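You operate a simulated robot arm through the tools that you are given. There is no shell and no other tool. Be economical: measure what you need, move in short steps, check, and stop when the job is done.

The job below is to be done with a simulated robot arm. You get a single attempt, and the scene is never put back.

JOB
Put the rubber mallet on the fitting table away on the top of the steel table. Close the green drawer. Stack the Size 20 white pack from the fitting table on top of the Size 40 white pack. Open the bench drawer, take the white cloth from the finishing bench and leave it in the inside of the bench drawer, then shut the drawer. Put the round brush on the finishing bench away on the fitting table. Put the red block from the finishing bench on top of the plate one. Open the undercoat tray lid. Any order will do. Set down upright: red block.

Only the result counts: the job must be done as asked and must still hold three seconds after the hand-in. Knocking over, shifting, dropping, spilling or breaking anything else fails it. Lids that push on must go on centred and level and be pressed home; caps that screw on are set level and turned clockwise until they are tight. Flat cloth is picked up by pressing the open fingertips on it (5 to 10 N) and closing them slowly along it; thin cloth reads only 2 to 8 mm in the jaws.

ROBOT AND FRAMES
A 7-joint arm with a fingered hand on a trunk, on a base that drives. Base frame: it is fixed to the floor where the robot stands at the start and does not move with it; the origin is under the middle of the robot, x ahead of it, y to its left, z up; the surface under the hand at the start is at about z = 0.86. Units: m, degrees, N and s.
With the tool pointing down near the work surface it reaches from about 0.36 to 0.7 m from the robot's upright axis, wherever it stands. Its first joint turns from -69.0 to 172.0 degrees. Places, roughly: bench drawer [-3, -4.2, 0.6]; fitting table [0.8, 0.6, 0.9]; green drawer [0.4, 0.1, 0.7]; inside of the bench drawer [-3.1, -4.2, 0.6]; plate one [-4, -5, 0.75]; red block [-1.25, -4.25, 0.75]; round brush (4x4x11 cm) [-1.4, -3.9, 0.9]; rubber mallet [0.5, 0.25, 1]; top of the steel table [-2.9, -0.4, 0.9]; undercoat tray lid [-3.2, 1.7, 1]; white cloth (8x6x3 cm) [-1.3, -3.9, 0.8]; white pack [0.5, 0.5, 0.75]. Payload 3.2 kg.
The TCP is the grasp point between the finger pads, 0.026 m short of the fingertips. In the tool frame z runs along the fingers and y along their closing line. Largest opening 0.088 m; the body of the gripper starts 0.03 m behind the TCP. The gripper is a hand of 5 fingers: y runs from the thumb to the fingers, the wrist lies at [-0.016, -0.108, -0.172] in the tool frame, and closing takes about 1.5 s.
Orientation is told as [roll, pitch, yaw] about the base's x, y, z axes, in that order, counted from this pose: with the fingers straight down and the wrist toward the robot, the tool's x, y and z point along [0, 1, 0], [1, 0, 0] and [0, 0, -1] of the base frame.

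CONTROLS
- The arm moves only by the tool apply_moves. Its argument "plan" is a list of rows, each an object of numbers (a shift or turn left out is 0, a gripper value left out holds the last): "dx", "dy", "dz": the shift along the base's x, y, z in m; "wx", "wy", "wz": the turn, a rotation vector about the base's x, y, z in degrees. In form: [{"dx": .., "dy": .., "dz": .., "wx": .., "wy": .., "wz": ..}, ...]. A call has 1 to 20 rows; each row shifts and turns the commanded pose from where the row before left it. "grip" is the closure, from 0 (fully open) to 1 (shut), set as the call begins (left out, the last holds). A row lasts 0.2 s, in which the tool goes at most 0.05 m and 8.6 degrees; a call with a longer step from one row to the next is refused whole, and so is a gripper value outside its range. Where a pose cannot be reached the arm comes as near as it can. A force on the tool above 40 N (or 10 N above the force at the start of the call, whichever is more), or a blocked arm, ends the call early, and 0.2 s more pass. Each finger travels about 0.072 m/s and halts on what it meets, pressing with about 30 N; the grip force reading is that of the motor and also rises with nothing between the fingers. The clock runs only during rows and for 0.2 s after the last one: add rows that do not move to give the fingers time. It gives the time, the measured TCP pose, the force on the tool (base axes), the opening and the grip force at its end, in the units of the frame above (readings bear some noise), with the torque about the TCP (base axes, N m) and any sound that the robot's microphone picked up.
- Cameras (640 x 400 px; columns grow to the right, rows downward): "scene" is now at [0.1287, 0.0317, 1.4443]; the picture's right is [0.36, -0.93, 0.00], its down [-0.77, -0.30, -0.56] and it looks along [0.52, 0.20, -0.83] (base axes); focal length 247 px, centre (320, 200). "wrist" rides on the gripper at [0.067, -0.098, -0.117] in the tool frame; the picture's right is [-0.71, 0.33, -0.62], its down [-0.65, -0.65, 0.39] and it looks along [-0.28, 0.68, 0.68] (tool axes); focal length 234 px, centre (320, 200). There is no depth. A picture from a camera that has moved, and an enlarged one, comes with that camera's place and axes in the base frame and with its lens. The place of the scene camera against the robot may be out by one fixed shift of up to 0.018 m in any direction.
- snapshot(camera): a new picture of that camera. No time passes.
- slide_trunk(by): slides the trunk up (or, below 0, down) by that many m; the arm and the scene camera ride with it, the base frame stays. It gives what a move gives, with no picture.
- roll_base(legs): drives the robot by 1 to 6 legs, each [ahead, left, turn to the left] in m, m and degrees, along the robot's own axes; the way and the turn of a leg run together, so that a leg with both is an arc; at most 1.5 m and 180 degrees a leg. The arm and the cameras ride along, it lands a little off, and it stops where it bumps. It gives what a move gives.
- set_grasp(shape): the hand has 5 fingers and takes this shape, open, in about a second: jaw (thumb against the fingers, like two jaws); tri (thumb and two fingers); tip (a fingertip pinch); poke (one finger out to press); point (the index stretched); flat (the hand flat); cup (the hand cupped); fist (a fist). The gripper value then closes the fingers along that shape, each until it touches; the sizes above hold for jaw. It gives what a move gives, with no picture.
- turn_head(pan, tilt): turns the head with the scene camera to pan (to the left, within 86 degrees either way) and tilt (down, from -29 to 69), counted from straight ahead of the robot. It gives what a move gives.
- close_up(camera, box): a new picture of the part [left, top, right, bottom] of that camera's present view, enlarged. No time passes.
- job_done(): hands the job in; it is judged then, once.

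Go step by step. Nothing tells you exact positions but the pictures and the camera data: compare them with the known pose of the tool, close in by small moves and look again before you grip or let go. The budget is 207 turns and 192 pictures, counting those below and the enlarged ones. Unless the task says otherwise, let go and move clear before handing in, and close with one line.

The tools are called after "Request:" as a command line: name --argument value ..., lists and objects as JSON in quotes. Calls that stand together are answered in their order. apply_moves: Moves the arm, as the interface text tells. Its arguments: {"type":"object","properties":{"plan":{"type":"array","items":{"type":"object","properties":{"dx":{"type":"number"},"dy":{"type":"number"},"dz":{"type":"number"},"wx":{"type":"number"},"wy":{"type":"number"},"wz":{"type":"number"}}}},"grip":{"type":"number"}},"required":["plan"]} The other tools are called the same way: slide_trunk (by) slides the trunk up or down; set_grasp (shape) gives the hand a shape; roll_base (legs) drives the base; turn_head (pan, tilt) turns the head that bears the scene camera; snapshot (camera) takes a picture; close_up (camera, box) takes an enlarged picture of a part of a camera's view; job_done () hands the job in.

At the start:

```text
time_s: 0.0
ee_pos: [0.4277, 0.1064, 1.1821]
tool_rot: [-0.1, 0.0, -0.1]
ft_force: [-0.2, 0.1, 0.7]
ft_torque: [-0.02, -0.01, -0.01]
gripper_width: 0.0876
gripper_force: 0.1
shape: jaw
trunk travel left (down, up): [-0.775, 0.065]
robot x, y, heading: [0.0013, -0.0028, 0.0]
head pan, tilt: [21.1, 55.8]
```

scene: 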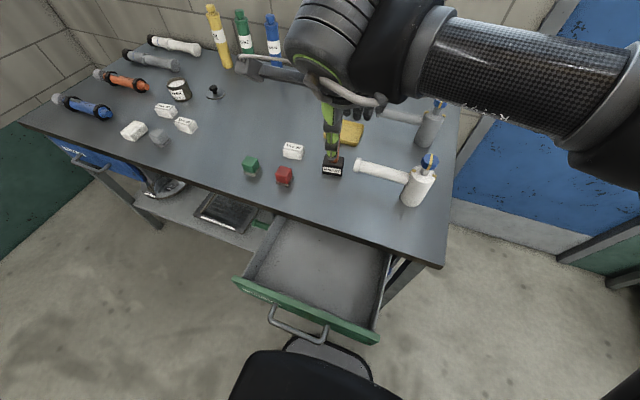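
wrist: 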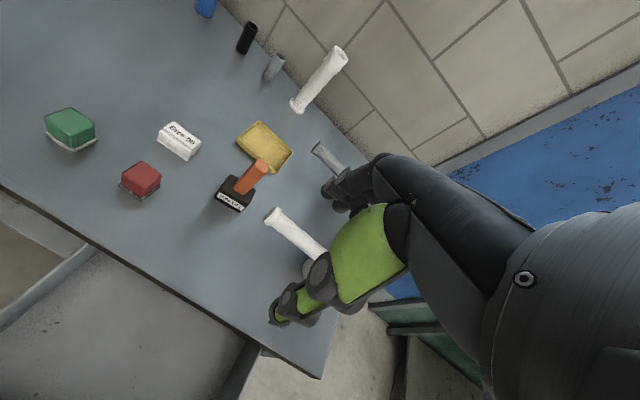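

I see the fitting table with the mallet (black head, handle up), packs, blocks and the open green drawer. I'll look closer before moving.

Request:
close_up --camera "scene" --box '[100, 60, 260, 160]'

Request:
close_up --camera "scene" --box '[230, 90, 450, 220]'

Request:
close_up --camera "wrist" --box '[100, 80, 340, 240]'

```text
4.00 times, centred on (180, 110) of scene
camera zoom: at [0.1287, 0.0317, 1.4443], right [0.36, -0.93, 0.0], down [-0.77, -0.3, -0.56], along [0.52, 0.2, -0.83], focal length 988 px, centre (880, 560)
```

zoom: 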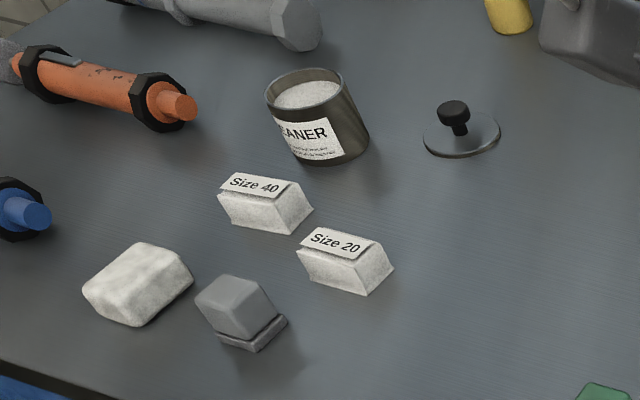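

```text
2.91 times, centred on (340, 155) of scene
camera zoom: at [0.1287, 0.0317, 1.4443], right [0.36, -0.93, 0.0], down [-0.77, -0.3, -0.56], along [0.52, 0.2, -0.83], focal length 718 px, centre (262, 331)
```

zoom: 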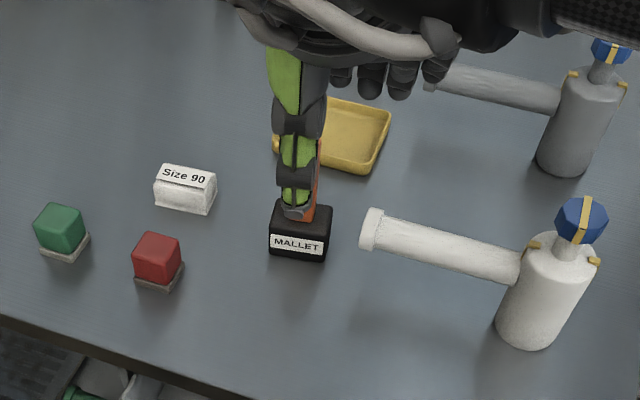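

```text
2.50 times, centred on (220, 160) of wrist
camera zoom: at [0.3311, 0.1719, 1.298], right [0.33, -0.71, 0.62], down [-0.65, -0.65, -0.39], along [0.68, -0.28, -0.68], focal length 585 px, centre (570, 300)
```

zoom: 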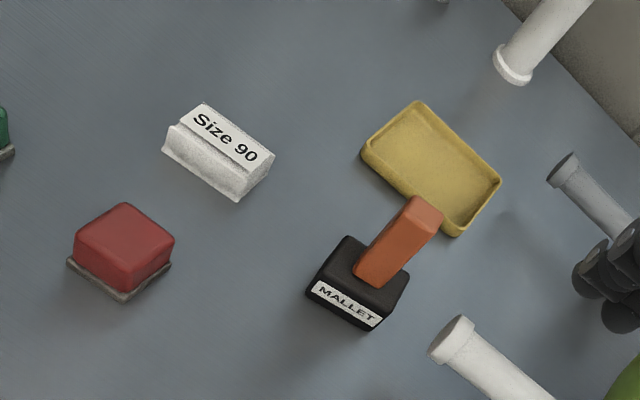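

The mallet is at about (0.607, 0.165), handle up to z≈1.0; Size 40 is near (0.66, 0.84) and Size 20 near (0.62, 0.73). I'll look around before driving.

Request:
turn_head --pan 86 --tilt 20

Request:
snapshot --camera "scene"

Request:
turn_head --pan -86 --tilt 20

Request:
snapshot --camera "scene"

Request:
turn_head --pan 15 --tilt 69

Request:
snapshot --camera "scene"

```text
time_s: 1.4
ee_pos: [0.427, 0.1064, 1.1823]
tool_rot: [0.1, 0.0, -0.1]
ft_force: [-0.3, -0.1, 0.4]
ft_torque: [0.01, -0.03, 0.04]
gripper_width: 0.0877
gripper_force: 0.1
shape: jaw
trunk travel left (down, up): [-0.775, 0.065]
robot x, y, heading: [-0.002, 0.0002, 0.0]
head pan, tilt: [85.9, 20.0]
```

```text
186 pictures are left
camera scene: at [0.0689, 0.0989, 1.4974], right [1.0, -0.07, 0.0], down [-0.02, -0.34, -0.94], along [0.07, 0.94, -0.34], focal length 247 px, centre (320, 200)
```

scene: 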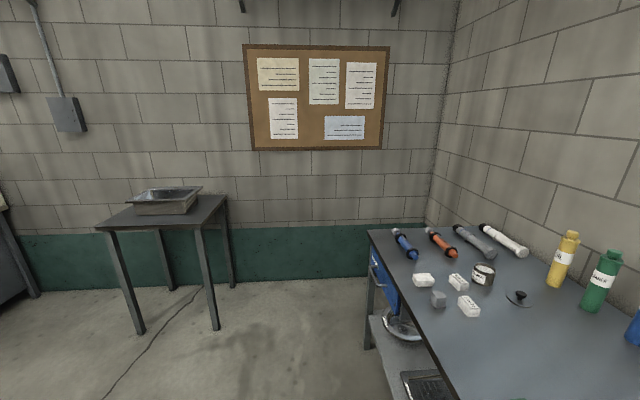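

```text
time_s: 4.0
ee_pos: [0.427, 0.1057, 1.1811]
tool_rot: [0.0, 0.0, -0.1]
ft_force: [-0.2, 0.7, 0.1]
ft_torque: [0.0, -0.02, 0.0]
gripper_width: 0.0876
gripper_force: 0.1
shape: jaw
trunk travel left (down, up): [-0.775, 0.065]
robot x, y, heading: [-0.0033, -0.0005, 0.0]
head pan, tilt: [-85.9, 20.0]
```

```text
185 pictures are left
camera scene: at [0.0689, -0.0868, 1.4974], right [-1.0, -0.07, 0.0], down [-0.02, 0.34, -0.94], along [0.07, -0.94, -0.34], focal length 247 px, centre (320, 200)
```

scene: 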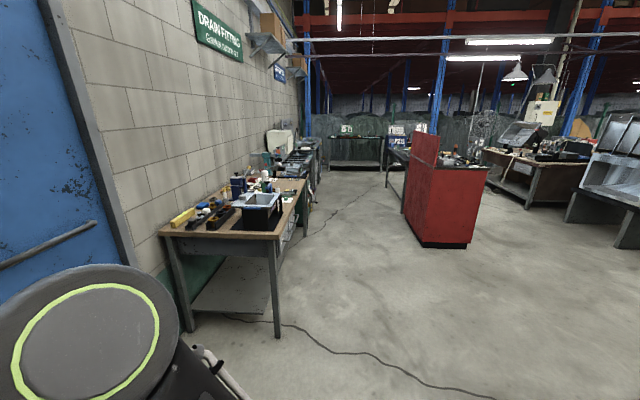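

```text
time_s: 5.7
ee_pos: [0.428, 0.1056, 1.1824]
tool_rot: [0.1, 0.0, -0.1]
ft_force: [-0.1, 0.3, 0.0]
ft_torque: [-0.01, 0.03, -0.06]
gripper_width: 0.0877
gripper_force: 0.0
shape: jaw
trunk travel left (down, up): [-0.775, 0.065]
robot x, y, heading: [0.0033, 0.0013, 0.2]
head pan, tilt: [15.0, 68.8]
```

```text
184 pictures are left
camera scene: at [0.1163, 0.0205, 1.4299], right [0.26, -0.97, 0.0], down [-0.9, -0.24, -0.36], along [0.35, 0.09, -0.93], focal length 247 px, centre (320, 200)
```

scene: 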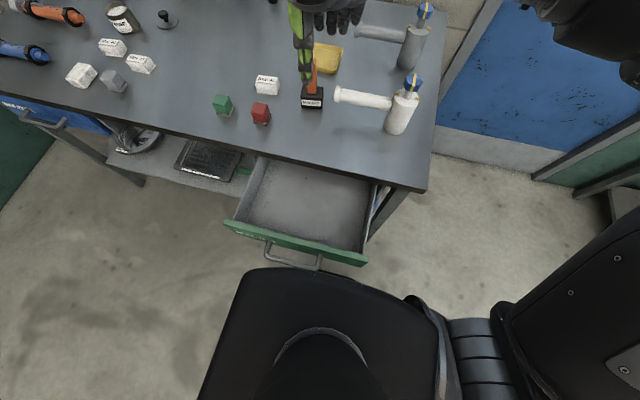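

The room behind is clear. I'll back off, lower the trunk so the hand is at the drawer-handle height, and then push the green drawer with the arm.

Request:
roll_base --legs '[[-0.42, 0, 0]]'

Request:
slide_trunk --by -0.45

Request:
turn_head --pan 15 --tilt 40

Request:
snapshot --camera "scene"

Request:
snapshot --camera "wrist"

```text
time_s: 8.3
ee_pos: [0.0142, 0.1053, 1.1809]
tool_rot: [-0.1, 0.1, -0.3]
ft_force: [0.9, 0.0, -0.1]
ft_torque: [0.0, 0.03, 0.01]
gripper_width: 0.0878
gripper_force: 0.1
shape: jaw
trunk travel left (down, up): [-0.775, 0.065]
robot x, y, heading: [-0.4147, -0.0039, -0.1]
head pan, tilt: [15.0, 68.8]
```

```text
refused: -0.45 is not a number from -0.4 to 0.4
```

```text
time_s: 9.2
ee_pos: [0.0142, 0.1054, 1.1815]
tool_rot: [-0.1, 0.0, -0.3]
ft_force: [0.0, -0.2, -0.3]
ft_torque: [0.0, -0.02, 0.04]
gripper_width: 0.0879
gripper_force: 0.1
shape: jaw
trunk travel left (down, up): [-0.775, 0.065]
robot x, y, heading: [-0.4146, 0.0002, -0.2]
head pan, tilt: [15.0, 40.0]
```

```text
183 pictures are left
camera scene: at [-0.2692, 0.0284, 1.4659], right [0.26, -0.97, 0.0], down [-0.62, -0.16, -0.77], along [0.74, 0.2, -0.64], focal length 247 px, centre (320, 200)
```

scene: 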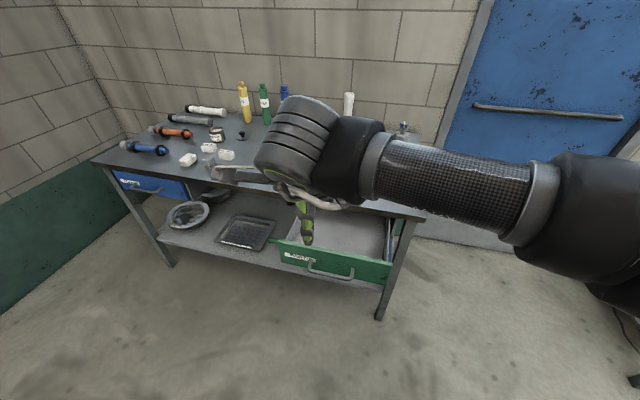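

```text
182 pictures are left
camera wrist: at [-0.0819, 0.1714, 1.2979], right [0.33, -0.71, 0.62], down [-0.66, -0.65, -0.39], along [0.68, -0.28, -0.68], focal length 234 px, centre (320, 200)
```

wrist: 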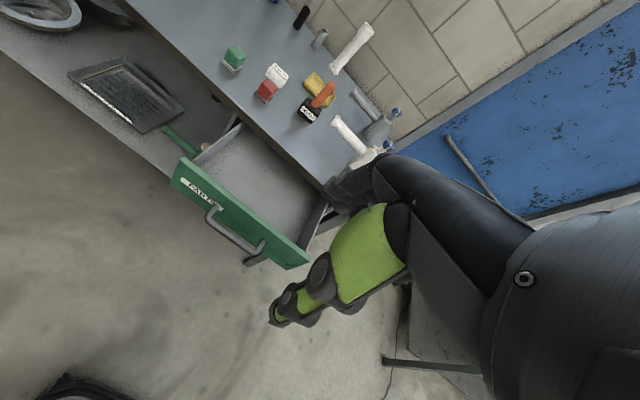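

The drawer handle lies at about (0.19, 0.11, 0.72). I lower the trunk in two steps and look.

Request:
slide_trunk --by -0.4

Request:
slide_trunk --by -0.06

Request:
snapshot --camera "scene"

Request:
snapshot --camera "wrist"

```text
time_s: 13.0
ee_pos: [0.0135, 0.1046, 0.7818]
tool_rot: [-0.1, -0.1, -0.3]
ft_force: [0.1, 0.0, 0.2]
ft_torque: [0.01, 0.02, 0.02]
gripper_width: 0.0878
gripper_force: 0.1
shape: jaw
trunk travel left (down, up): [-0.375, 0.465]
robot x, y, heading: [-0.4129, 0.001, -0.1]
head pan, tilt: [15.0, 40.0]
```

```text
time_s: 14.0
ee_pos: [0.0135, 0.1054, 0.722]
tool_rot: [0.0, 0.0, -0.4]
ft_force: [-0.7, 0.3, 0.1]
ft_torque: [-0.02, 0.04, -0.03]
gripper_width: 0.088
gripper_force: 0.1
shape: jaw
trunk travel left (down, up): [-0.315, 0.525]
robot x, y, heading: [-0.4168, 0.0013, -0.1]
head pan, tilt: [15.0, 40.0]
```

```text
181 pictures are left
camera scene: at [-0.2695, 0.0284, 1.006], right [0.26, -0.97, 0.0], down [-0.62, -0.16, -0.77], along [0.74, 0.2, -0.64], focal length 247 px, centre (320, 200)
```

scene: 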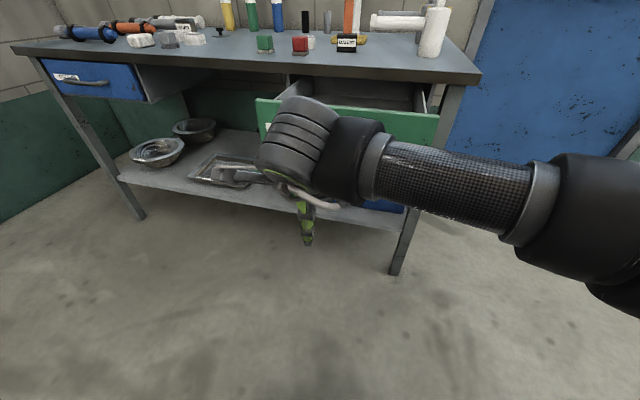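

```text
180 pictures are left
camera wrist: at [-0.0821, 0.1715, 0.838], right [0.33, -0.71, 0.62], down [-0.66, -0.65, -0.39], along [0.68, -0.28, -0.68], focal length 234 px, centre (320, 200)
```

wrist: 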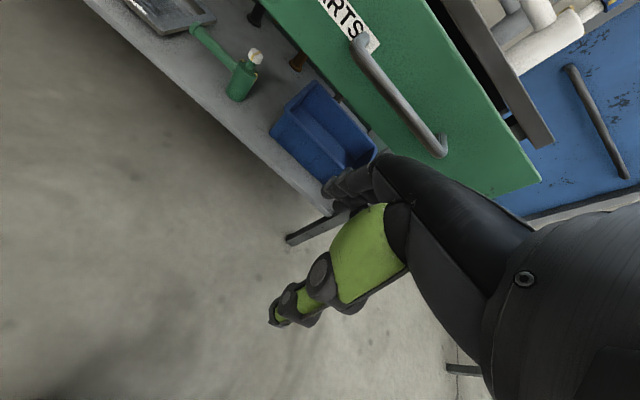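

The handle is about 0.76 high, level with the knuckles. I push forward in small steps and watch the force.

Request:
apply_moves --plan '[{"dx": 0.03}, {"dx": 0.03}, {"dx": 0.03}, {"dx": 0.02}, {"dx": 0.02}, {"dx": 0.02}]'

Request:
snapshot --camera "wrist"

Request:
snapshot --camera "scene"

```text
time_s: 15.4
ee_pos: [0.1642, 0.1044, 0.7221]
tool_rot: [0.0, -0.1, -0.2]
ft_force: [0.1, -0.4, 0.1]
ft_torque: [0.02, 0.03, 0.0]
gripper_width: 0.0876
gripper_force: 0.0
shape: jaw
trunk travel left (down, up): [-0.315, 0.525]
robot x, y, heading: [-0.413, 0.0002, -0.3]
head pan, tilt: [15.0, 40.0]
```

```text
179 pictures are left
camera wrist: at [0.0678, 0.1705, 0.8367], right [0.33, -0.71, 0.62], down [-0.66, -0.65, -0.39], along [0.68, -0.28, -0.68], focal length 234 px, centre (320, 200)
```

wrist: 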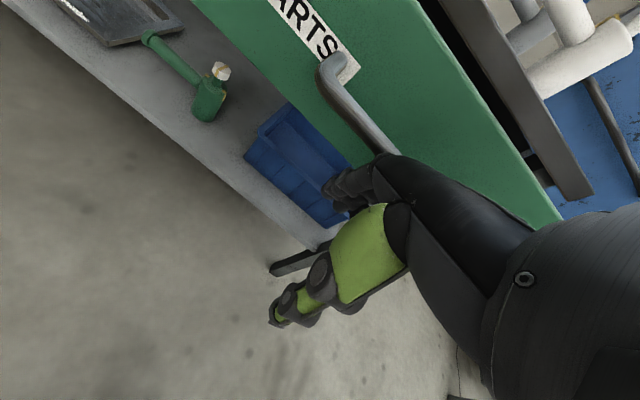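

```text
178 pictures are left
camera scene: at [-0.2692, 0.0284, 1.006], right [0.25, -0.97, 0.0], down [-0.62, -0.16, -0.77], along [0.74, 0.2, -0.64], focal length 247 px, centre (320, 200)
```

scene: 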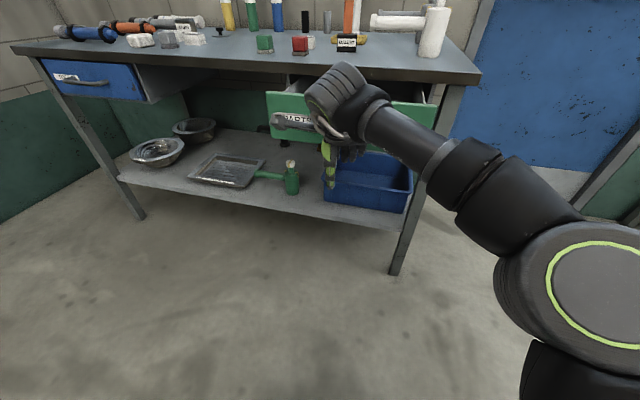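

The drawer has begun to give a little with almost no force. I keep pushing.

Request:
apply_moves --plan '[{"dx": 0.015}, {"dx": 0.015}, {"dx": 0.015}, {"dx": 0.015}, {"dx": 0.015}, {"dx": 0.015}]'

Request:
snapshot --camera "scene"

```text
time_s: 16.8
ee_pos: [0.2212, 0.0994, 0.7142]
tool_rot: [-0.1, 0.0, -0.3]
ft_force: [-1.8, -1.1, -0.7]
ft_torque: [0.02, -0.05, -0.03]
gripper_width: 0.0879
gripper_force: 0.0
shape: jaw
out of reach, approached as far as the arm can: row 4, 5, 6
trunk travel left (down, up): [-0.315, 0.525]
robot x, y, heading: [-0.4185, 0.0007, -0.3]
head pan, tilt: [15.0, 40.0]
```

```text
177 pictures are left
camera scene: at [-0.2695, 0.0284, 1.006], right [0.26, -0.97, 0.0], down [-0.62, -0.16, -0.77], along [0.74, 0.2, -0.64], focal length 247 px, centre (320, 200)
```

scene: 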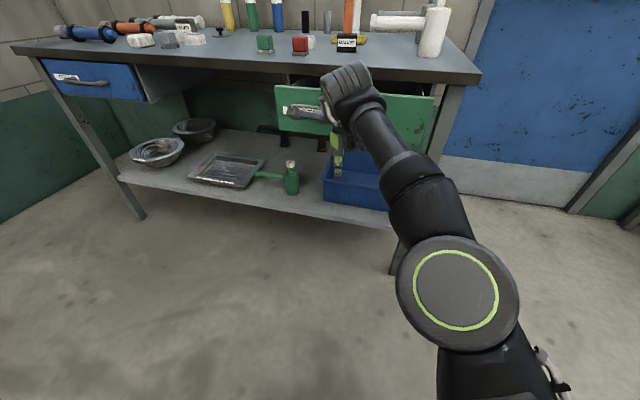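

The arm is at its reach limit and the drawer is moving well. I drive the base gently forward for the rest.

Request:
roll_base --legs '[[0.06, 0, 0]]'

Request:
snapshot --camera "scene"

```text
time_s: 17.8
ee_pos: [0.2817, 0.0988, 0.7133]
tool_rot: [0.0, -0.1, -0.3]
ft_force: [-0.2, 0.1, 0.1]
ft_torque: [-0.01, 0.0, 0.02]
gripper_width: 0.0881
gripper_force: 0.1
shape: jaw
trunk travel left (down, up): [-0.315, 0.525]
robot x, y, heading: [-0.3563, 0.0038, -0.3]
head pan, tilt: [15.0, 40.0]
```

```text
176 pictures are left
camera scene: at [-0.2097, 0.028, 1.006], right [0.25, -0.97, 0.0], down [-0.62, -0.16, -0.77], along [0.74, 0.19, -0.64], focal length 247 px, centre (320, 200)
```

scene: 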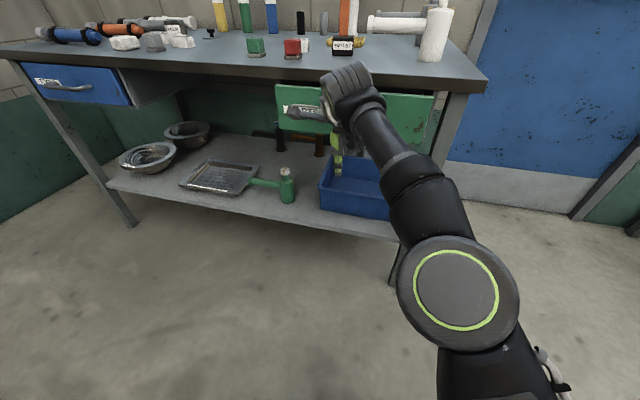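

Nearly in. Another small push.

Request:
roll_base --legs '[[0.03, 0, 0]]'

Request:
close_up --camera "scene" --box '[20, 40, 500, 200]'

```text
time_s: 18.6
ee_pos: [0.3102, 0.0989, 0.7137]
tool_rot: [0.1, 0.0, -0.3]
ft_force: [-0.3, -0.3, 0.4]
ft_torque: [-0.01, 0.03, -0.01]
gripper_width: 0.0876
gripper_force: 0.1
shape: jaw
trunk travel left (down, up): [-0.315, 0.525]
robot x, y, heading: [-0.3264, 0.0013, -0.3]
head pan, tilt: [15.0, 40.0]
```

```text
1.33 times, centred on (260, 120) of scene
camera zoom: at [-0.1798, 0.0278, 1.006], right [0.25, -0.97, 0.0], down [-0.62, -0.16, -0.77], along [0.74, 0.19, -0.64], focal length 329 px, centre (400, 307)
```

zoom: 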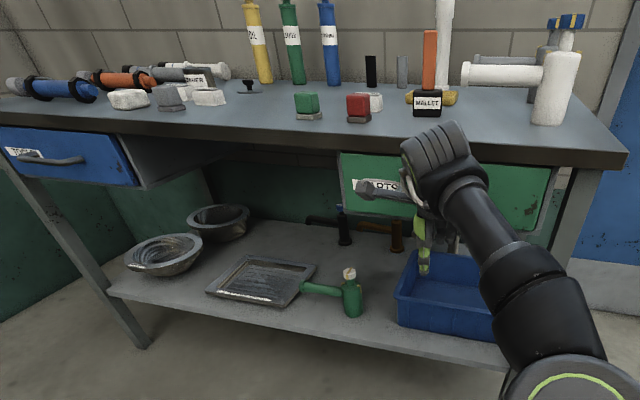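

Request:
roll_base --legs '[[0.02, 0, 0]]'

Request:
close_up --camera "scene" --box '[200, 40, 500, 200]'

Request:
snapshot --camera "wrist"

```text
time_s: 19.6
ee_pos: [0.3257, 0.1, 0.7097]
tool_rot: [-0.4, 1.1, -0.1]
ft_force: [-3.2, 0.4, -0.9]
ft_torque: [0.06, -0.1, -0.06]
gripper_width: 0.088
gripper_force: 0.1
shape: jaw
trunk travel left (down, up): [-0.315, 0.525]
robot x, y, heading: [-0.3059, -0.0009, -0.4]
head pan, tilt: [15.0, 40.0]
stopped in leg 1: the force on the tool passed its limit at 47 N (the readings are from after the stop); the commanded pose is now the measured one
```

```text
2.13 times, centred on (350, 120) of scene
camera zoom: at [-0.1602, 0.0274, 1.0061], right [0.25, -0.97, 0.0], down [-0.62, -0.16, -0.77], along [0.74, 0.19, -0.64], focal length 527 px, centre (256, 371)
```

zoom: 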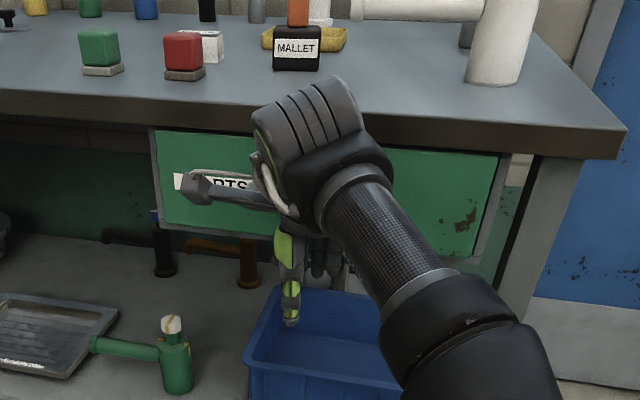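

```text
173 pictures are left
camera wrist: at [0.2325, 0.1677, 0.8278], right [0.34, -0.71, 0.62], down [-0.66, -0.65, -0.37], along [0.67, -0.28, -0.69], focal length 234 px, centre (320, 200)
```

wrist: 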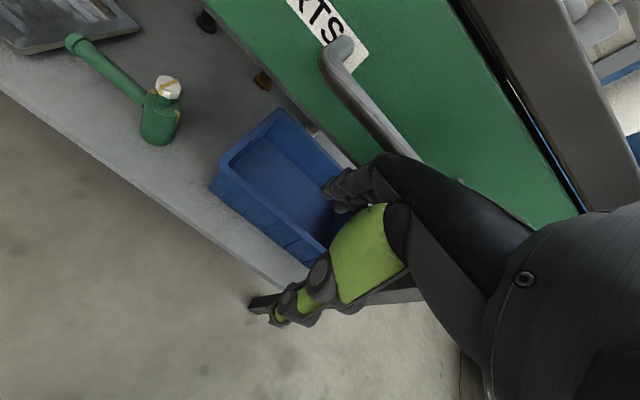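

Force stop: the green front appears flush in its casing. I back off and verify.

Request:
roll_base --legs '[[-0.3, 0, 0]]'

Request:
turn_head --pan 20 --tilt 20

Request:
snapshot --camera "scene"

Request:
snapshot --camera "wrist"

```text
time_s: 21.6
ee_pos: [0.0287, 0.1058, 0.71]
tool_rot: [-0.4, 1.0, 0.1]
ft_force: [0.0, 0.1, -0.2]
ft_torque: [-0.01, 0.02, -0.01]
gripper_width: 0.0879
gripper_force: 0.1
shape: jaw
trunk travel left (down, up): [-0.315, 0.525]
robot x, y, heading: [-0.6031, 0.0027, 0.1]
head pan, tilt: [15.0, 40.0]
```

```text
time_s: 22.4
ee_pos: [0.0292, 0.1043, 0.7101]
tool_rot: [-0.2, 1.0, 0.1]
ft_force: [-0.1, -0.9, 0.4]
ft_torque: [0.01, 0.02, -0.01]
gripper_width: 0.0879
gripper_force: 0.1
shape: jaw
trunk travel left (down, up): [-0.315, 0.525]
robot x, y, heading: [-0.602, 0.0016, -0.1]
head pan, tilt: [20.0, 20.0]
```

```text
172 pictures are left
camera scene: at [-0.4509, 0.0389, 1.0373], right [0.34, -0.94, 0.0], down [-0.32, -0.12, -0.94], along [0.88, 0.32, -0.34], focal length 247 px, centre (320, 200)
```

scene: 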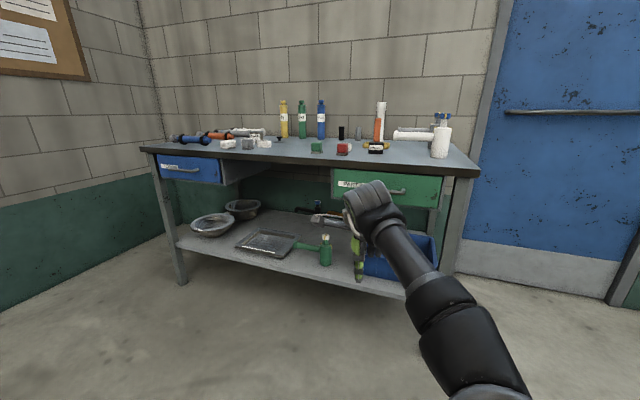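

```text
171 pictures are left
camera wrist: at [-0.0642, 0.1712, 0.8276], right [0.34, -0.7, 0.62], down [-0.66, -0.65, -0.37], along [0.67, -0.28, -0.69], focal length 234 px, centre (320, 200)
```

wrist: 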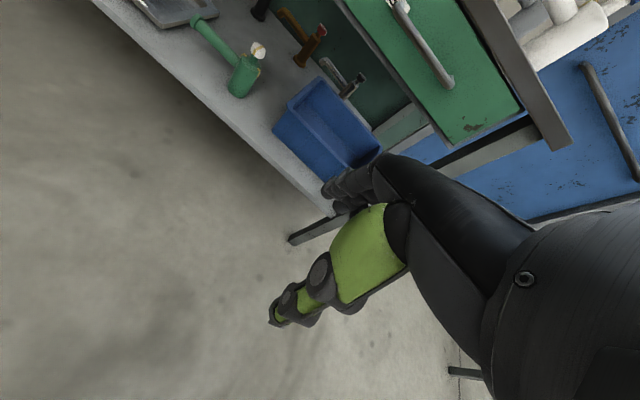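

Request:
close_up --camera "scene" --box '[140, 120, 490, 240]'

Request:
close_up --camera "wrist" --box '[330, 0, 590, 160]'

```text
1.83 times, centred on (315, 180) of scene
camera zoom: at [-0.4509, 0.0389, 1.0373], right [0.34, -0.94, 0.0], down [-0.32, -0.12, -0.94], along [0.88, 0.32, -0.34], focal length 452 px, centre (329, 237)
```

zoom: 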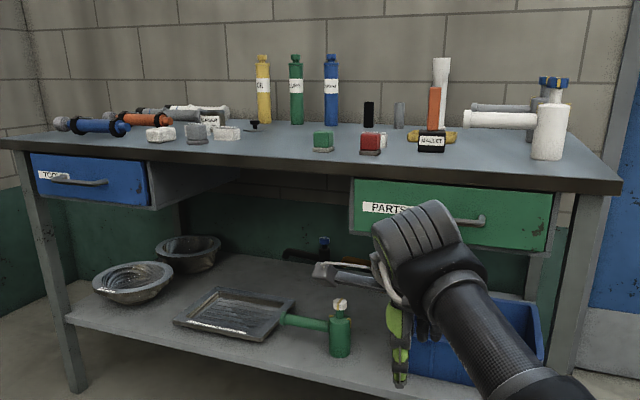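

```text
2.46 times, centred on (460, 80) of wrist
camera zoom: at [-0.0642, 0.1712, 0.8276], right [0.34, -0.7, 0.62], down [-0.66, -0.65, -0.37], along [0.67, -0.28, -0.69], focal length 576 px, centre (-25, 495)
```

zoom: 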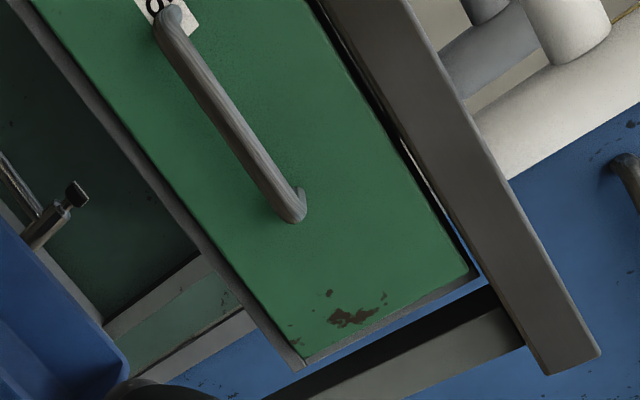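

The green drawer is flush in its casing. Next I raise the trunk, retract the hand a bit and drive to the packs.

Request:
slide_trunk --by 0.4

Request:
apply_moves --plan '[{"dx": -0.04, "wy": -1}, {"dx": -0.04}, {"dx": -0.04}, {"dx": -0.04}]'

Request:
roll_base --legs '[[0, 0.68, 0], [0.63, 0, 0]]'

Request:
turn_head --pan 0 --tilt 50

Request:
snapshot --camera "scene"

Request:
snapshot --camera "wrist"

```text
time_s: 26.3
ee_pos: [0.0301, 0.1051, 1.1106]
tool_rot: [-0.2, 0.9, 0.2]
ft_force: [0.7, 0.8, -0.1]
ft_torque: [-0.01, -0.01, 0.01]
gripper_width: 0.0879
gripper_force: 0.0
shape: jaw
trunk travel left (down, up): [-0.715, 0.125]
robot x, y, heading: [-0.5988, 0.0028, 0.1]
head pan, tilt: [20.0, 20.0]
```

```text
time_s: 27.3
ee_pos: [-0.131, 0.1031, 1.1109]
tool_rot: [-0.3, -0.1, 0.1]
ft_force: [-0.7, 0.6, 0.2]
ft_torque: [0.04, -0.03, -0.01]
gripper_width: 0.0881
gripper_force: 0.1
shape: jaw
trunk travel left (down, up): [-0.715, 0.125]
robot x, y, heading: [-0.6022, -0.0003, -0.1]
head pan, tilt: [20.0, 20.0]
```

```text
time_s: 34.1
ee_pos: [0.4987, 0.7653, 1.1099]
tool_rot: [-0.4, 0.0, -0.2]
ft_force: [0.1, 0.4, -0.6]
ft_torque: [0.05, 0.01, -0.06]
gripper_width: 0.0883
gripper_force: 0.0
shape: jaw
trunk travel left (down, up): [-0.715, 0.125]
robot x, y, heading: [0.0275, 0.6646, -0.5]
head pan, tilt: [20.0, 20.0]
```

```text
time_s: 35.0
ee_pos: [0.5001, 0.7645, 1.1095]
tool_rot: [-0.3, 0.0, -0.3]
ft_force: [-0.5, -0.1, 0.5]
ft_torque: [-0.03, -0.02, -0.02]
gripper_width: 0.0879
gripper_force: 0.1
shape: jaw
trunk travel left (down, up): [-0.715, 0.125]
robot x, y, heading: [0.0279, 0.6689, -0.4]
head pan, tilt: [0.0, 50.0]
```

```text
168 pictures are left
camera scene: at [0.167, 0.6726, 1.3919], right [-0.01, -1.0, 0.0], down [-0.77, 0.01, -0.64], along [0.64, 0.0, -0.77], focal length 247 px, centre (320, 200)
```

scene: 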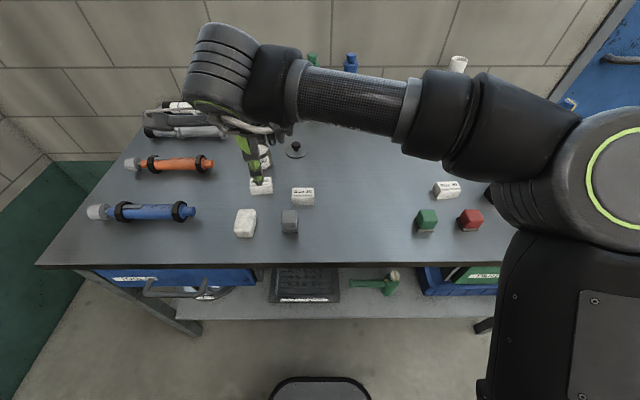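

```text
167 pictures are left
camera wrist: at [0.4036, 0.8331, 1.2252], right [0.33, -0.71, 0.63], down [-0.66, -0.65, -0.39], along [0.68, -0.29, -0.68], focal length 234 px, centre (320, 200)
```

wrist: 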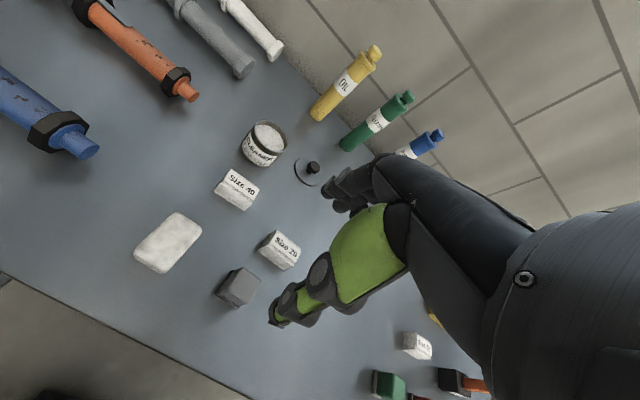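

Request:
close_up --camera "wrist" --box '[200, 140, 320, 320]'

Request:
close_up --camera "scene" --box '[220, 140, 340, 240]'

```text
2.22 times, centred on (260, 230) of wrist
camera zoom: at [0.4036, 0.8331, 1.2252], right [0.33, -0.71, 0.63], down [-0.66, -0.65, -0.39], along [0.68, -0.29, -0.68], focal length 520 px, centre (453, 133)
```

zoom: 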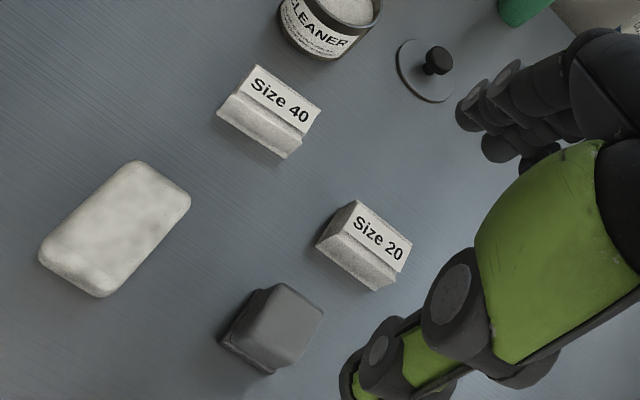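

```text
4.00 times, centred on (280, 190) of scene
camera zoom: at [0.167, 0.6726, 1.3919], right [-0.01, -1.0, 0.0], down [-0.77, 0.01, -0.64], along [0.64, 0.0, -0.77], focal length 988 px, centre (480, 240)
```

zoom: 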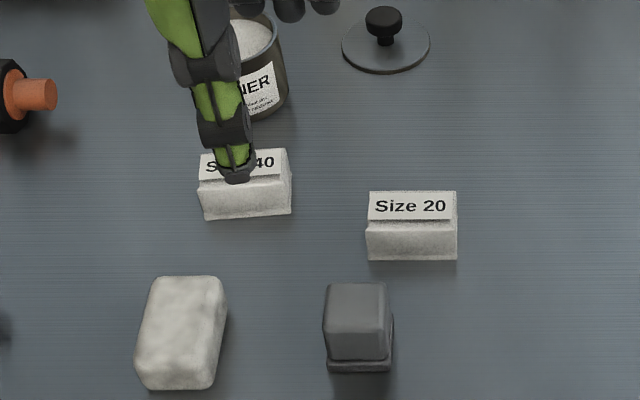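

Wrist-camera estimates: Size 20 at about (0.592, 0.714), Size 40 at about (0.634, 0.831), both ~6×3×4 cm; the scene camera reads about 16 mm too far in x. I move above Size 20 with a partly closed jaw and look.

Request:
apply_moves --plan '[{"dx": 0.03, "dy": -0.017, "dz": -0.03}, {"dx": 0.03, "dy": -0.017, "dz": -0.03}, {"dx": 0.032, "dy": -0.0165, "dz": -0.03}, {"dz": -0.03}, {"dz": -0.03}, {}]' --grip 0.25

Request:
snapshot --camera "wrist"

Request:
close_up --camera "scene" --box '[220, 100, 380, 240]'

```text
time_s: 36.4
ee_pos: [0.5909, 0.7142, 0.9584]
tool_rot: [-0.2, 0.0, -0.3]
ft_force: [-0.4, 1.2, -0.3]
ft_torque: [-0.01, 0.0, -0.02]
gripper_width: 0.0664
gripper_force: 0.1
shape: jaw
trunk travel left (down, up): [-0.715, 0.125]
robot x, y, heading: [0.0277, 0.6705, -0.4]
head pan, tilt: [0.0, 50.0]
```

```text
164 pictures are left
camera wrist: at [0.4943, 0.7813, 1.0749], right [0.33, -0.71, 0.63], down [-0.66, -0.65, -0.39], along [0.68, -0.29, -0.68], focal length 234 px, centre (320, 200)
```

wrist: 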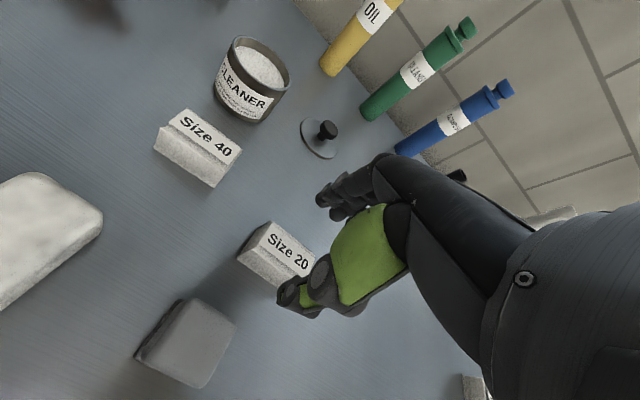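

```text
2.86 times, centred on (300, 170) of scene
camera zoom: at [0.1665, 0.6725, 1.3919], right [-0.01, -1.0, 0.0], down [-0.77, 0.01, -0.64], along [0.64, -0.01, -0.77], focal length 706 px, centre (377, 286)
```

zoom: 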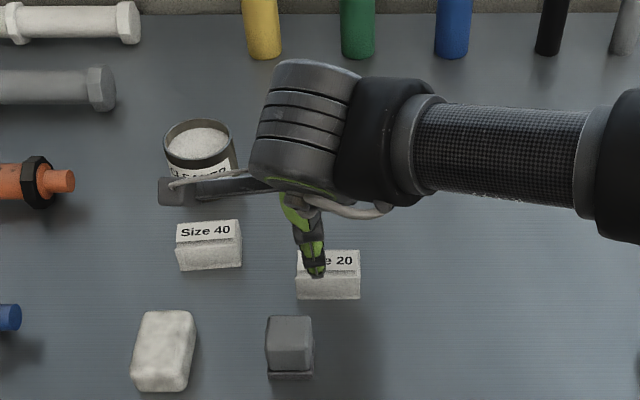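

The thumb lines up with Size 20. I descend and close.

Request:
apply_moves --plan '[{"dz": -0.025}, {"dz": -0.025}, {"dz": -0.014}]'

Request:
close_up --camera "wrist" --box '[130, 150, 400, 360]'

Request:
close_up --camera "scene" --box '[240, 130, 360, 230]'

```text
time_s: 37.2
ee_pos: [0.5923, 0.7143, 0.8951]
tool_rot: [-0.2, 0.1, -0.4]
ft_force: [-0.2, 0.2, -0.5]
ft_torque: [0.0, -0.01, 0.02]
gripper_width: 0.0662
gripper_force: 0.0
shape: jaw
trunk travel left (down, up): [-0.715, 0.125]
robot x, y, heading: [0.0282, 0.6655, -0.5]
head pan, tilt: [0.0, 50.0]
```

```text
1.90 times, centred on (265, 255) of wrist
camera zoom: at [0.4951, 0.7817, 1.0117], right [0.33, -0.71, 0.63], down [-0.66, -0.65, -0.39], along [0.68, -0.29, -0.68], focal length 446 px, centre (425, 95)
```

zoom: 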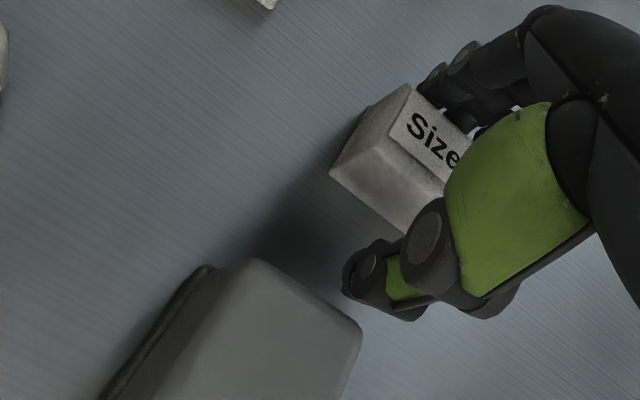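

```text
4.00 times, centred on (300, 180) of scene
camera zoom: at [0.1672, 0.6725, 1.3918], right [-0.01, -1.0, 0.0], down [-0.77, 0.01, -0.64], along [0.64, -0.01, -0.77], focal length 988 px, centre (400, 280)
```

zoom: 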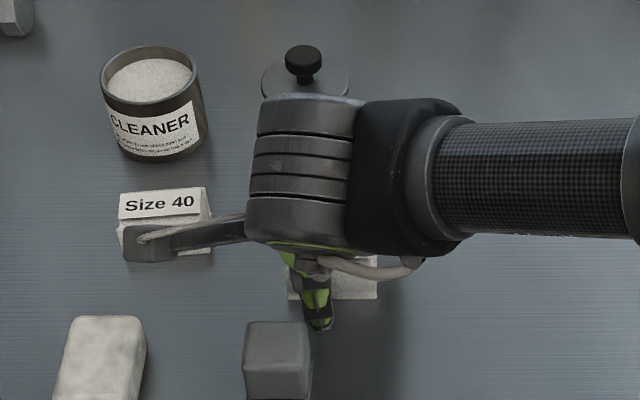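

The pack sits between thumb and fingers; closing.

Request:
apply_moves --plan '[{}, {}, {}, {}, {}, {}, {}]' --grip 0.8

Request:
apply_moves --plan '[{"dz": 0.02}, {"dz": 0.025}, {"dz": 0.025}]'

Request:
close_up --camera "wrist" --box '[130, 100, 400, 360]'

```text
time_s: 38.8
ee_pos: [0.5898, 0.7148, 0.896]
tool_rot: [-0.2, 0.0, -0.2]
ft_force: [-0.7, 0.0, 0.7]
ft_torque: [-0.01, 0.0, 0.0]
gripper_width: 0.037
gripper_force: 29.7
shape: jaw
trunk travel left (down, up): [-0.715, 0.125]
robot x, y, heading: [0.0279, 0.6666, -0.4]
head pan, tilt: [0.0, 50.0]
```

```text
time_s: 39.6
ee_pos: [0.5912, 0.7164, 0.9651]
tool_rot: [-0.2, 0.1, -0.5]
ft_force: [-1.2, 0.5, -0.5]
ft_torque: [0.0, -0.02, -0.01]
gripper_width: 0.037
gripper_force: 29.8
shape: jaw
trunk travel left (down, up): [-0.715, 0.125]
robot x, y, heading: [0.0269, 0.6654, -0.7]
head pan, tilt: [0.0, 50.0]
```

```text
1.54 times, centred on (265, 230) of wrist
camera zoom: at [0.4946, 0.7831, 1.082], right [0.33, -0.71, 0.63], down [-0.66, -0.65, -0.39], along [0.68, -0.29, -0.68], focal length 360 px, centre (405, 154)
```

zoom: 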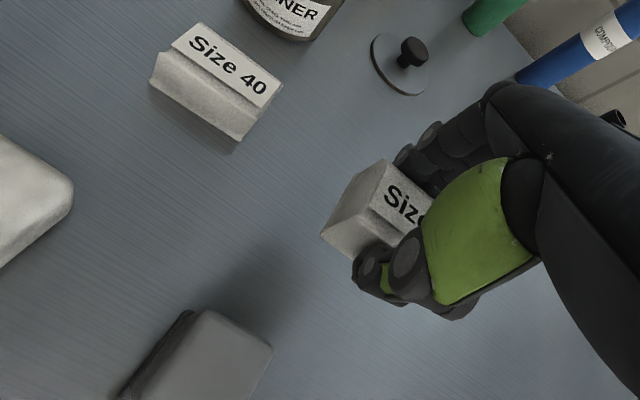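

Size 20 is held, centred about (0.589, 0.709). Size 40's centre is about (0.637, 0.830), turned about +5°. I move over it with a matching turn and look.

Request:
apply_moves --plan '[{"dz": 0.02}, {"dx": 0.024, "dy": 0.04, "wz": 2.5}, {"dx": 0.024, "dy": 0.04, "wz": 3}, {"dy": 0.0405}, {}, {}]'

Request:
close_up --camera "wrist" --box '[130, 100, 400, 360]'

Request:
close_up --camera "scene" --box '[200, 110, 320, 230]'

```text
time_s: 41.0
ee_pos: [0.64, 0.8388, 0.9842]
tool_rot: [-0.3, 0.1, 5.2]
ft_force: [-0.6, -0.3, -0.4]
ft_torque: [-0.01, -0.04, -0.02]
gripper_width: 0.0369
gripper_force: 30.0
shape: jaw
trunk travel left (down, up): [-0.715, 0.125]
robot x, y, heading: [0.0259, 0.6656, -0.5]
head pan, tilt: [0.0, 50.0]
```

```text
1.54 times, centred on (265, 230) of wrist
camera zoom: at [0.5371, 0.8956, 1.1], right [0.4, -0.67, 0.63], down [-0.59, -0.71, -0.38], along [0.7, -0.22, -0.68], focal length 360 px, centre (405, 154)
```

zoom: 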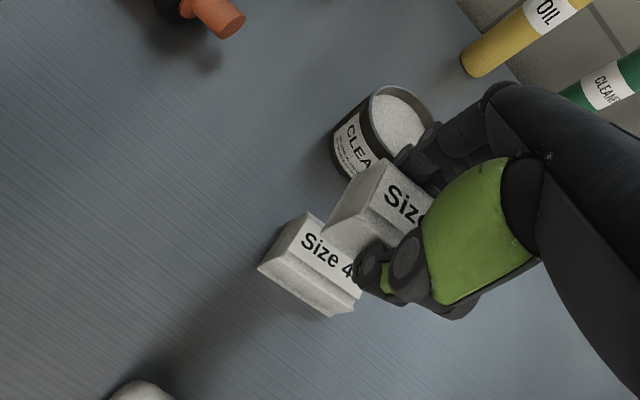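

```text
3.33 times, centred on (260, 170) of scene
camera zoom: at [0.1669, 0.6733, 1.3918], right [-0.01, -1.0, 0.0], down [-0.77, 0.01, -0.64], along [0.64, -0.01, -0.77], focal length 823 px, centre (520, 300)
```

zoom: 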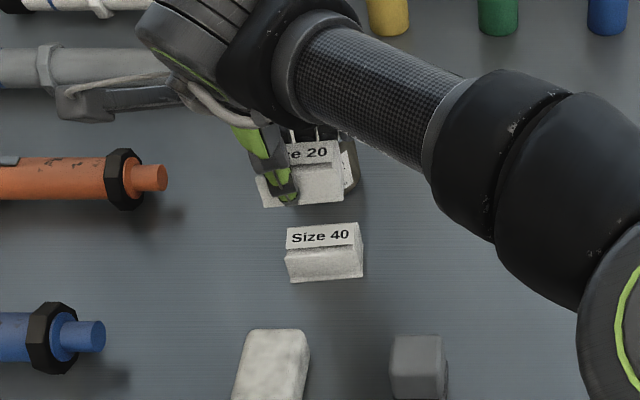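

The held pack lines up over Size 40 to within about 2 mm. I lower it carefully.

Request:
apply_moves --plan '[{"dz": -0.02, "dy": -0.002}, {"dz": -0.015}, {"dz": -0.004}, {}]'

Request:
close_up --camera "wrist" --box '[180, 150, 400, 330]'

```text
time_s: 42.0
ee_pos: [0.6402, 0.8357, 0.9457]
tool_rot: [-0.3, 0.0, 5.2]
ft_force: [-0.6, 0.2, -0.2]
ft_torque: [-0.02, 0.0, -0.03]
gripper_width: 0.0368
gripper_force: 29.5
shape: jaw
trunk travel left (down, up): [-0.715, 0.125]
robot x, y, heading: [0.0308, 0.6658, -0.6]
head pan, tilt: [0.0, 50.0]
```

```text
2.22 times, centred on (290, 240) of wrist
camera zoom: at [0.539, 0.8925, 1.0616], right [0.39, -0.67, 0.63], down [-0.59, -0.71, -0.39], along [0.7, -0.22, -0.68], focal length 520 px, centre (387, 111)
```

zoom: 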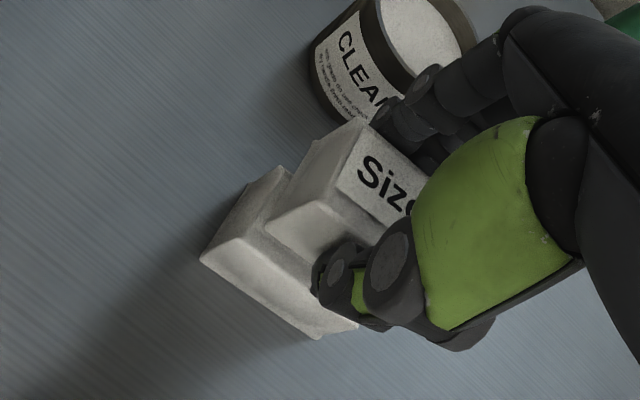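

Request:
apply_moves --plan '[{"dz": -0.002}, {"dz": -0.002}, {}]'

Request:
apply_moves --plan '[{"dz": -0.0015}, {"dz": -0.0015}, {}]'

Request:
close_up --camera "wrist" --box '[180, 150, 400, 330]'

```text
time_s: 42.8
ee_pos: [0.6406, 0.834, 0.9415]
tool_rot: [-0.3, 0.0, 5.3]
ft_force: [-0.6, 0.3, -0.1]
ft_torque: [0.02, -0.01, 0.02]
gripper_width: 0.037
gripper_force: 29.5
shape: jaw
trunk travel left (down, up): [-0.715, 0.125]
robot x, y, heading: [0.0271, 0.6655, -0.5]
head pan, tilt: [0.0, 50.0]
```

```text
time_s: 43.6
ee_pos: [0.6411, 0.8343, 0.9383]
tool_rot: [-0.2, 0.0, 5.2]
ft_force: [0.5, -0.1, -0.3]
ft_torque: [0.01, -0.01, 0.01]
gripper_width: 0.0367
gripper_force: 29.4
shape: jaw
trunk travel left (down, up): [-0.715, 0.125]
robot x, y, heading: [0.0263, 0.6673, -0.7]
head pan, tilt: [0.0, 50.0]
```

```text
2.22 times, centred on (290, 240) of wrist
camera zoom: at [0.5385, 0.8925, 1.0543], right [0.39, -0.67, 0.63], down [-0.59, -0.71, -0.39], along [0.7, -0.22, -0.68], focal length 520 px, centre (387, 111)
```

zoom: 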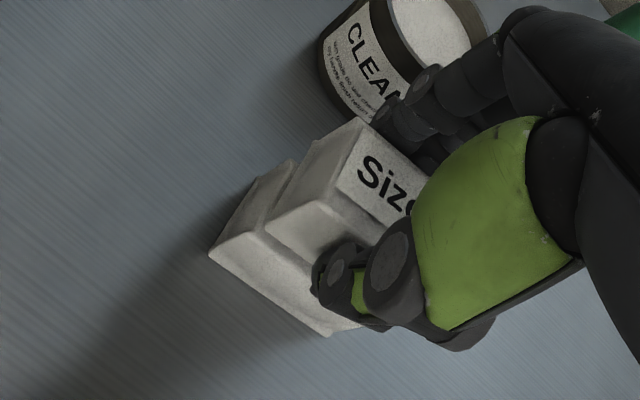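

Request:
apply_moves --plan '[{"dz": -0.0015, "dy": 0.001}, {"dz": -0.0015}, {}]'

Request:
apply_moves --plan '[{"dz": -0.0015}, {"dz": -0.0015}, {}]'

Request:
close_up --camera "wrist" --box '[180, 150, 400, 330]'

```text
time_s: 44.4
ee_pos: [0.6402, 0.8365, 0.9355]
tool_rot: [-0.2, 0.0, 5.1]
ft_force: [-0.5, 0.4, -0.7]
ft_torque: [-0.02, -0.02, 0.04]
gripper_width: 0.0367
gripper_force: 30.3
shape: jaw
trunk travel left (down, up): [-0.715, 0.125]
robot x, y, heading: [0.0292, 0.6647, -0.5]
head pan, tilt: [0.0, 50.0]
```

```text
time_s: 45.2
ee_pos: [0.64, 0.834, 0.9336]
tool_rot: [-0.3, 0.0, 5.2]
ft_force: [-0.2, 0.0, -0.8]
ft_torque: [-0.02, 0.02, 0.01]
gripper_width: 0.0367
gripper_force: 30.2
shape: jaw
trunk travel left (down, up): [-0.715, 0.125]
robot x, y, heading: [0.0278, 0.6668, -0.9]
head pan, tilt: [0.0, 50.0]
```

```text
2.22 times, centred on (290, 240) of wrist
camera zoom: at [0.5378, 0.8929, 1.0488], right [0.39, -0.67, 0.63], down [-0.59, -0.71, -0.39], along [0.7, -0.22, -0.68], focal length 520 px, centre (387, 111)
```

zoom: 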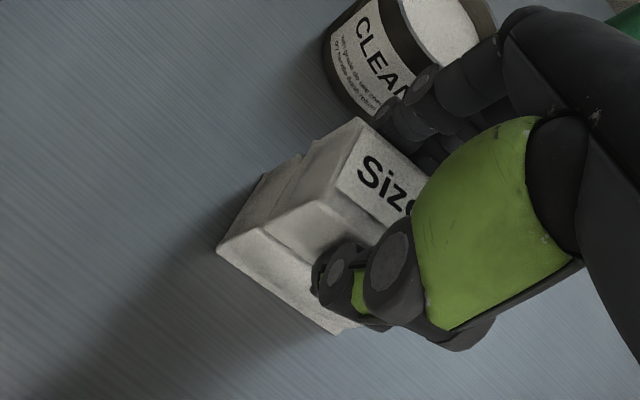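

Request:
apply_moves --plan '[{"dz": -0.0015}, {"dz": -0.001}, {}]'

Request:
apply_moves --plan '[{"dz": -0.0015}, {"dz": -0.001}, {}]'

Request:
close_up --camera "wrist" --box '[180, 150, 400, 330]'

```text
time_s: 46.0
ee_pos: [0.6395, 0.8356, 0.9321]
tool_rot: [-0.3, 0.0, 5.3]
ft_force: [-0.2, 0.5, -0.9]
ft_torque: [-0.03, -0.01, 0.04]
gripper_width: 0.0371
gripper_force: 29.6
shape: jaw
trunk travel left (down, up): [-0.715, 0.125]
robot x, y, heading: [0.0312, 0.6688, -0.6]
head pan, tilt: [0.0, 50.0]
```

```text
time_s: 46.8
ee_pos: [0.6386, 0.8343, 0.929]
tool_rot: [-0.2, 0.0, 5.2]
ft_force: [0.1, 0.1, -0.3]
ft_torque: [-0.01, 0.0, 0.02]
gripper_width: 0.0368
gripper_force: 30.1
shape: jaw
trunk travel left (down, up): [-0.715, 0.125]
robot x, y, heading: [0.0294, 0.6677, -0.6]
head pan, tilt: [0.0, 50.0]
```

```text
2.22 times, centred on (290, 240) of wrist
camera zoom: at [0.5376, 0.8921, 1.0439], right [0.39, -0.67, 0.63], down [-0.59, -0.71, -0.39], along [0.7, -0.22, -0.68], focal length 520 px, centre (387, 111)
```

zoom: 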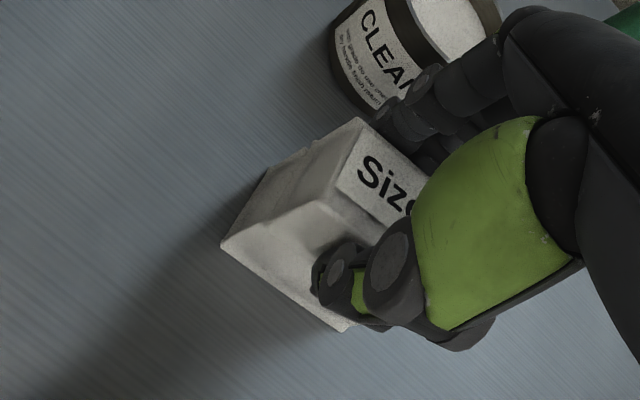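

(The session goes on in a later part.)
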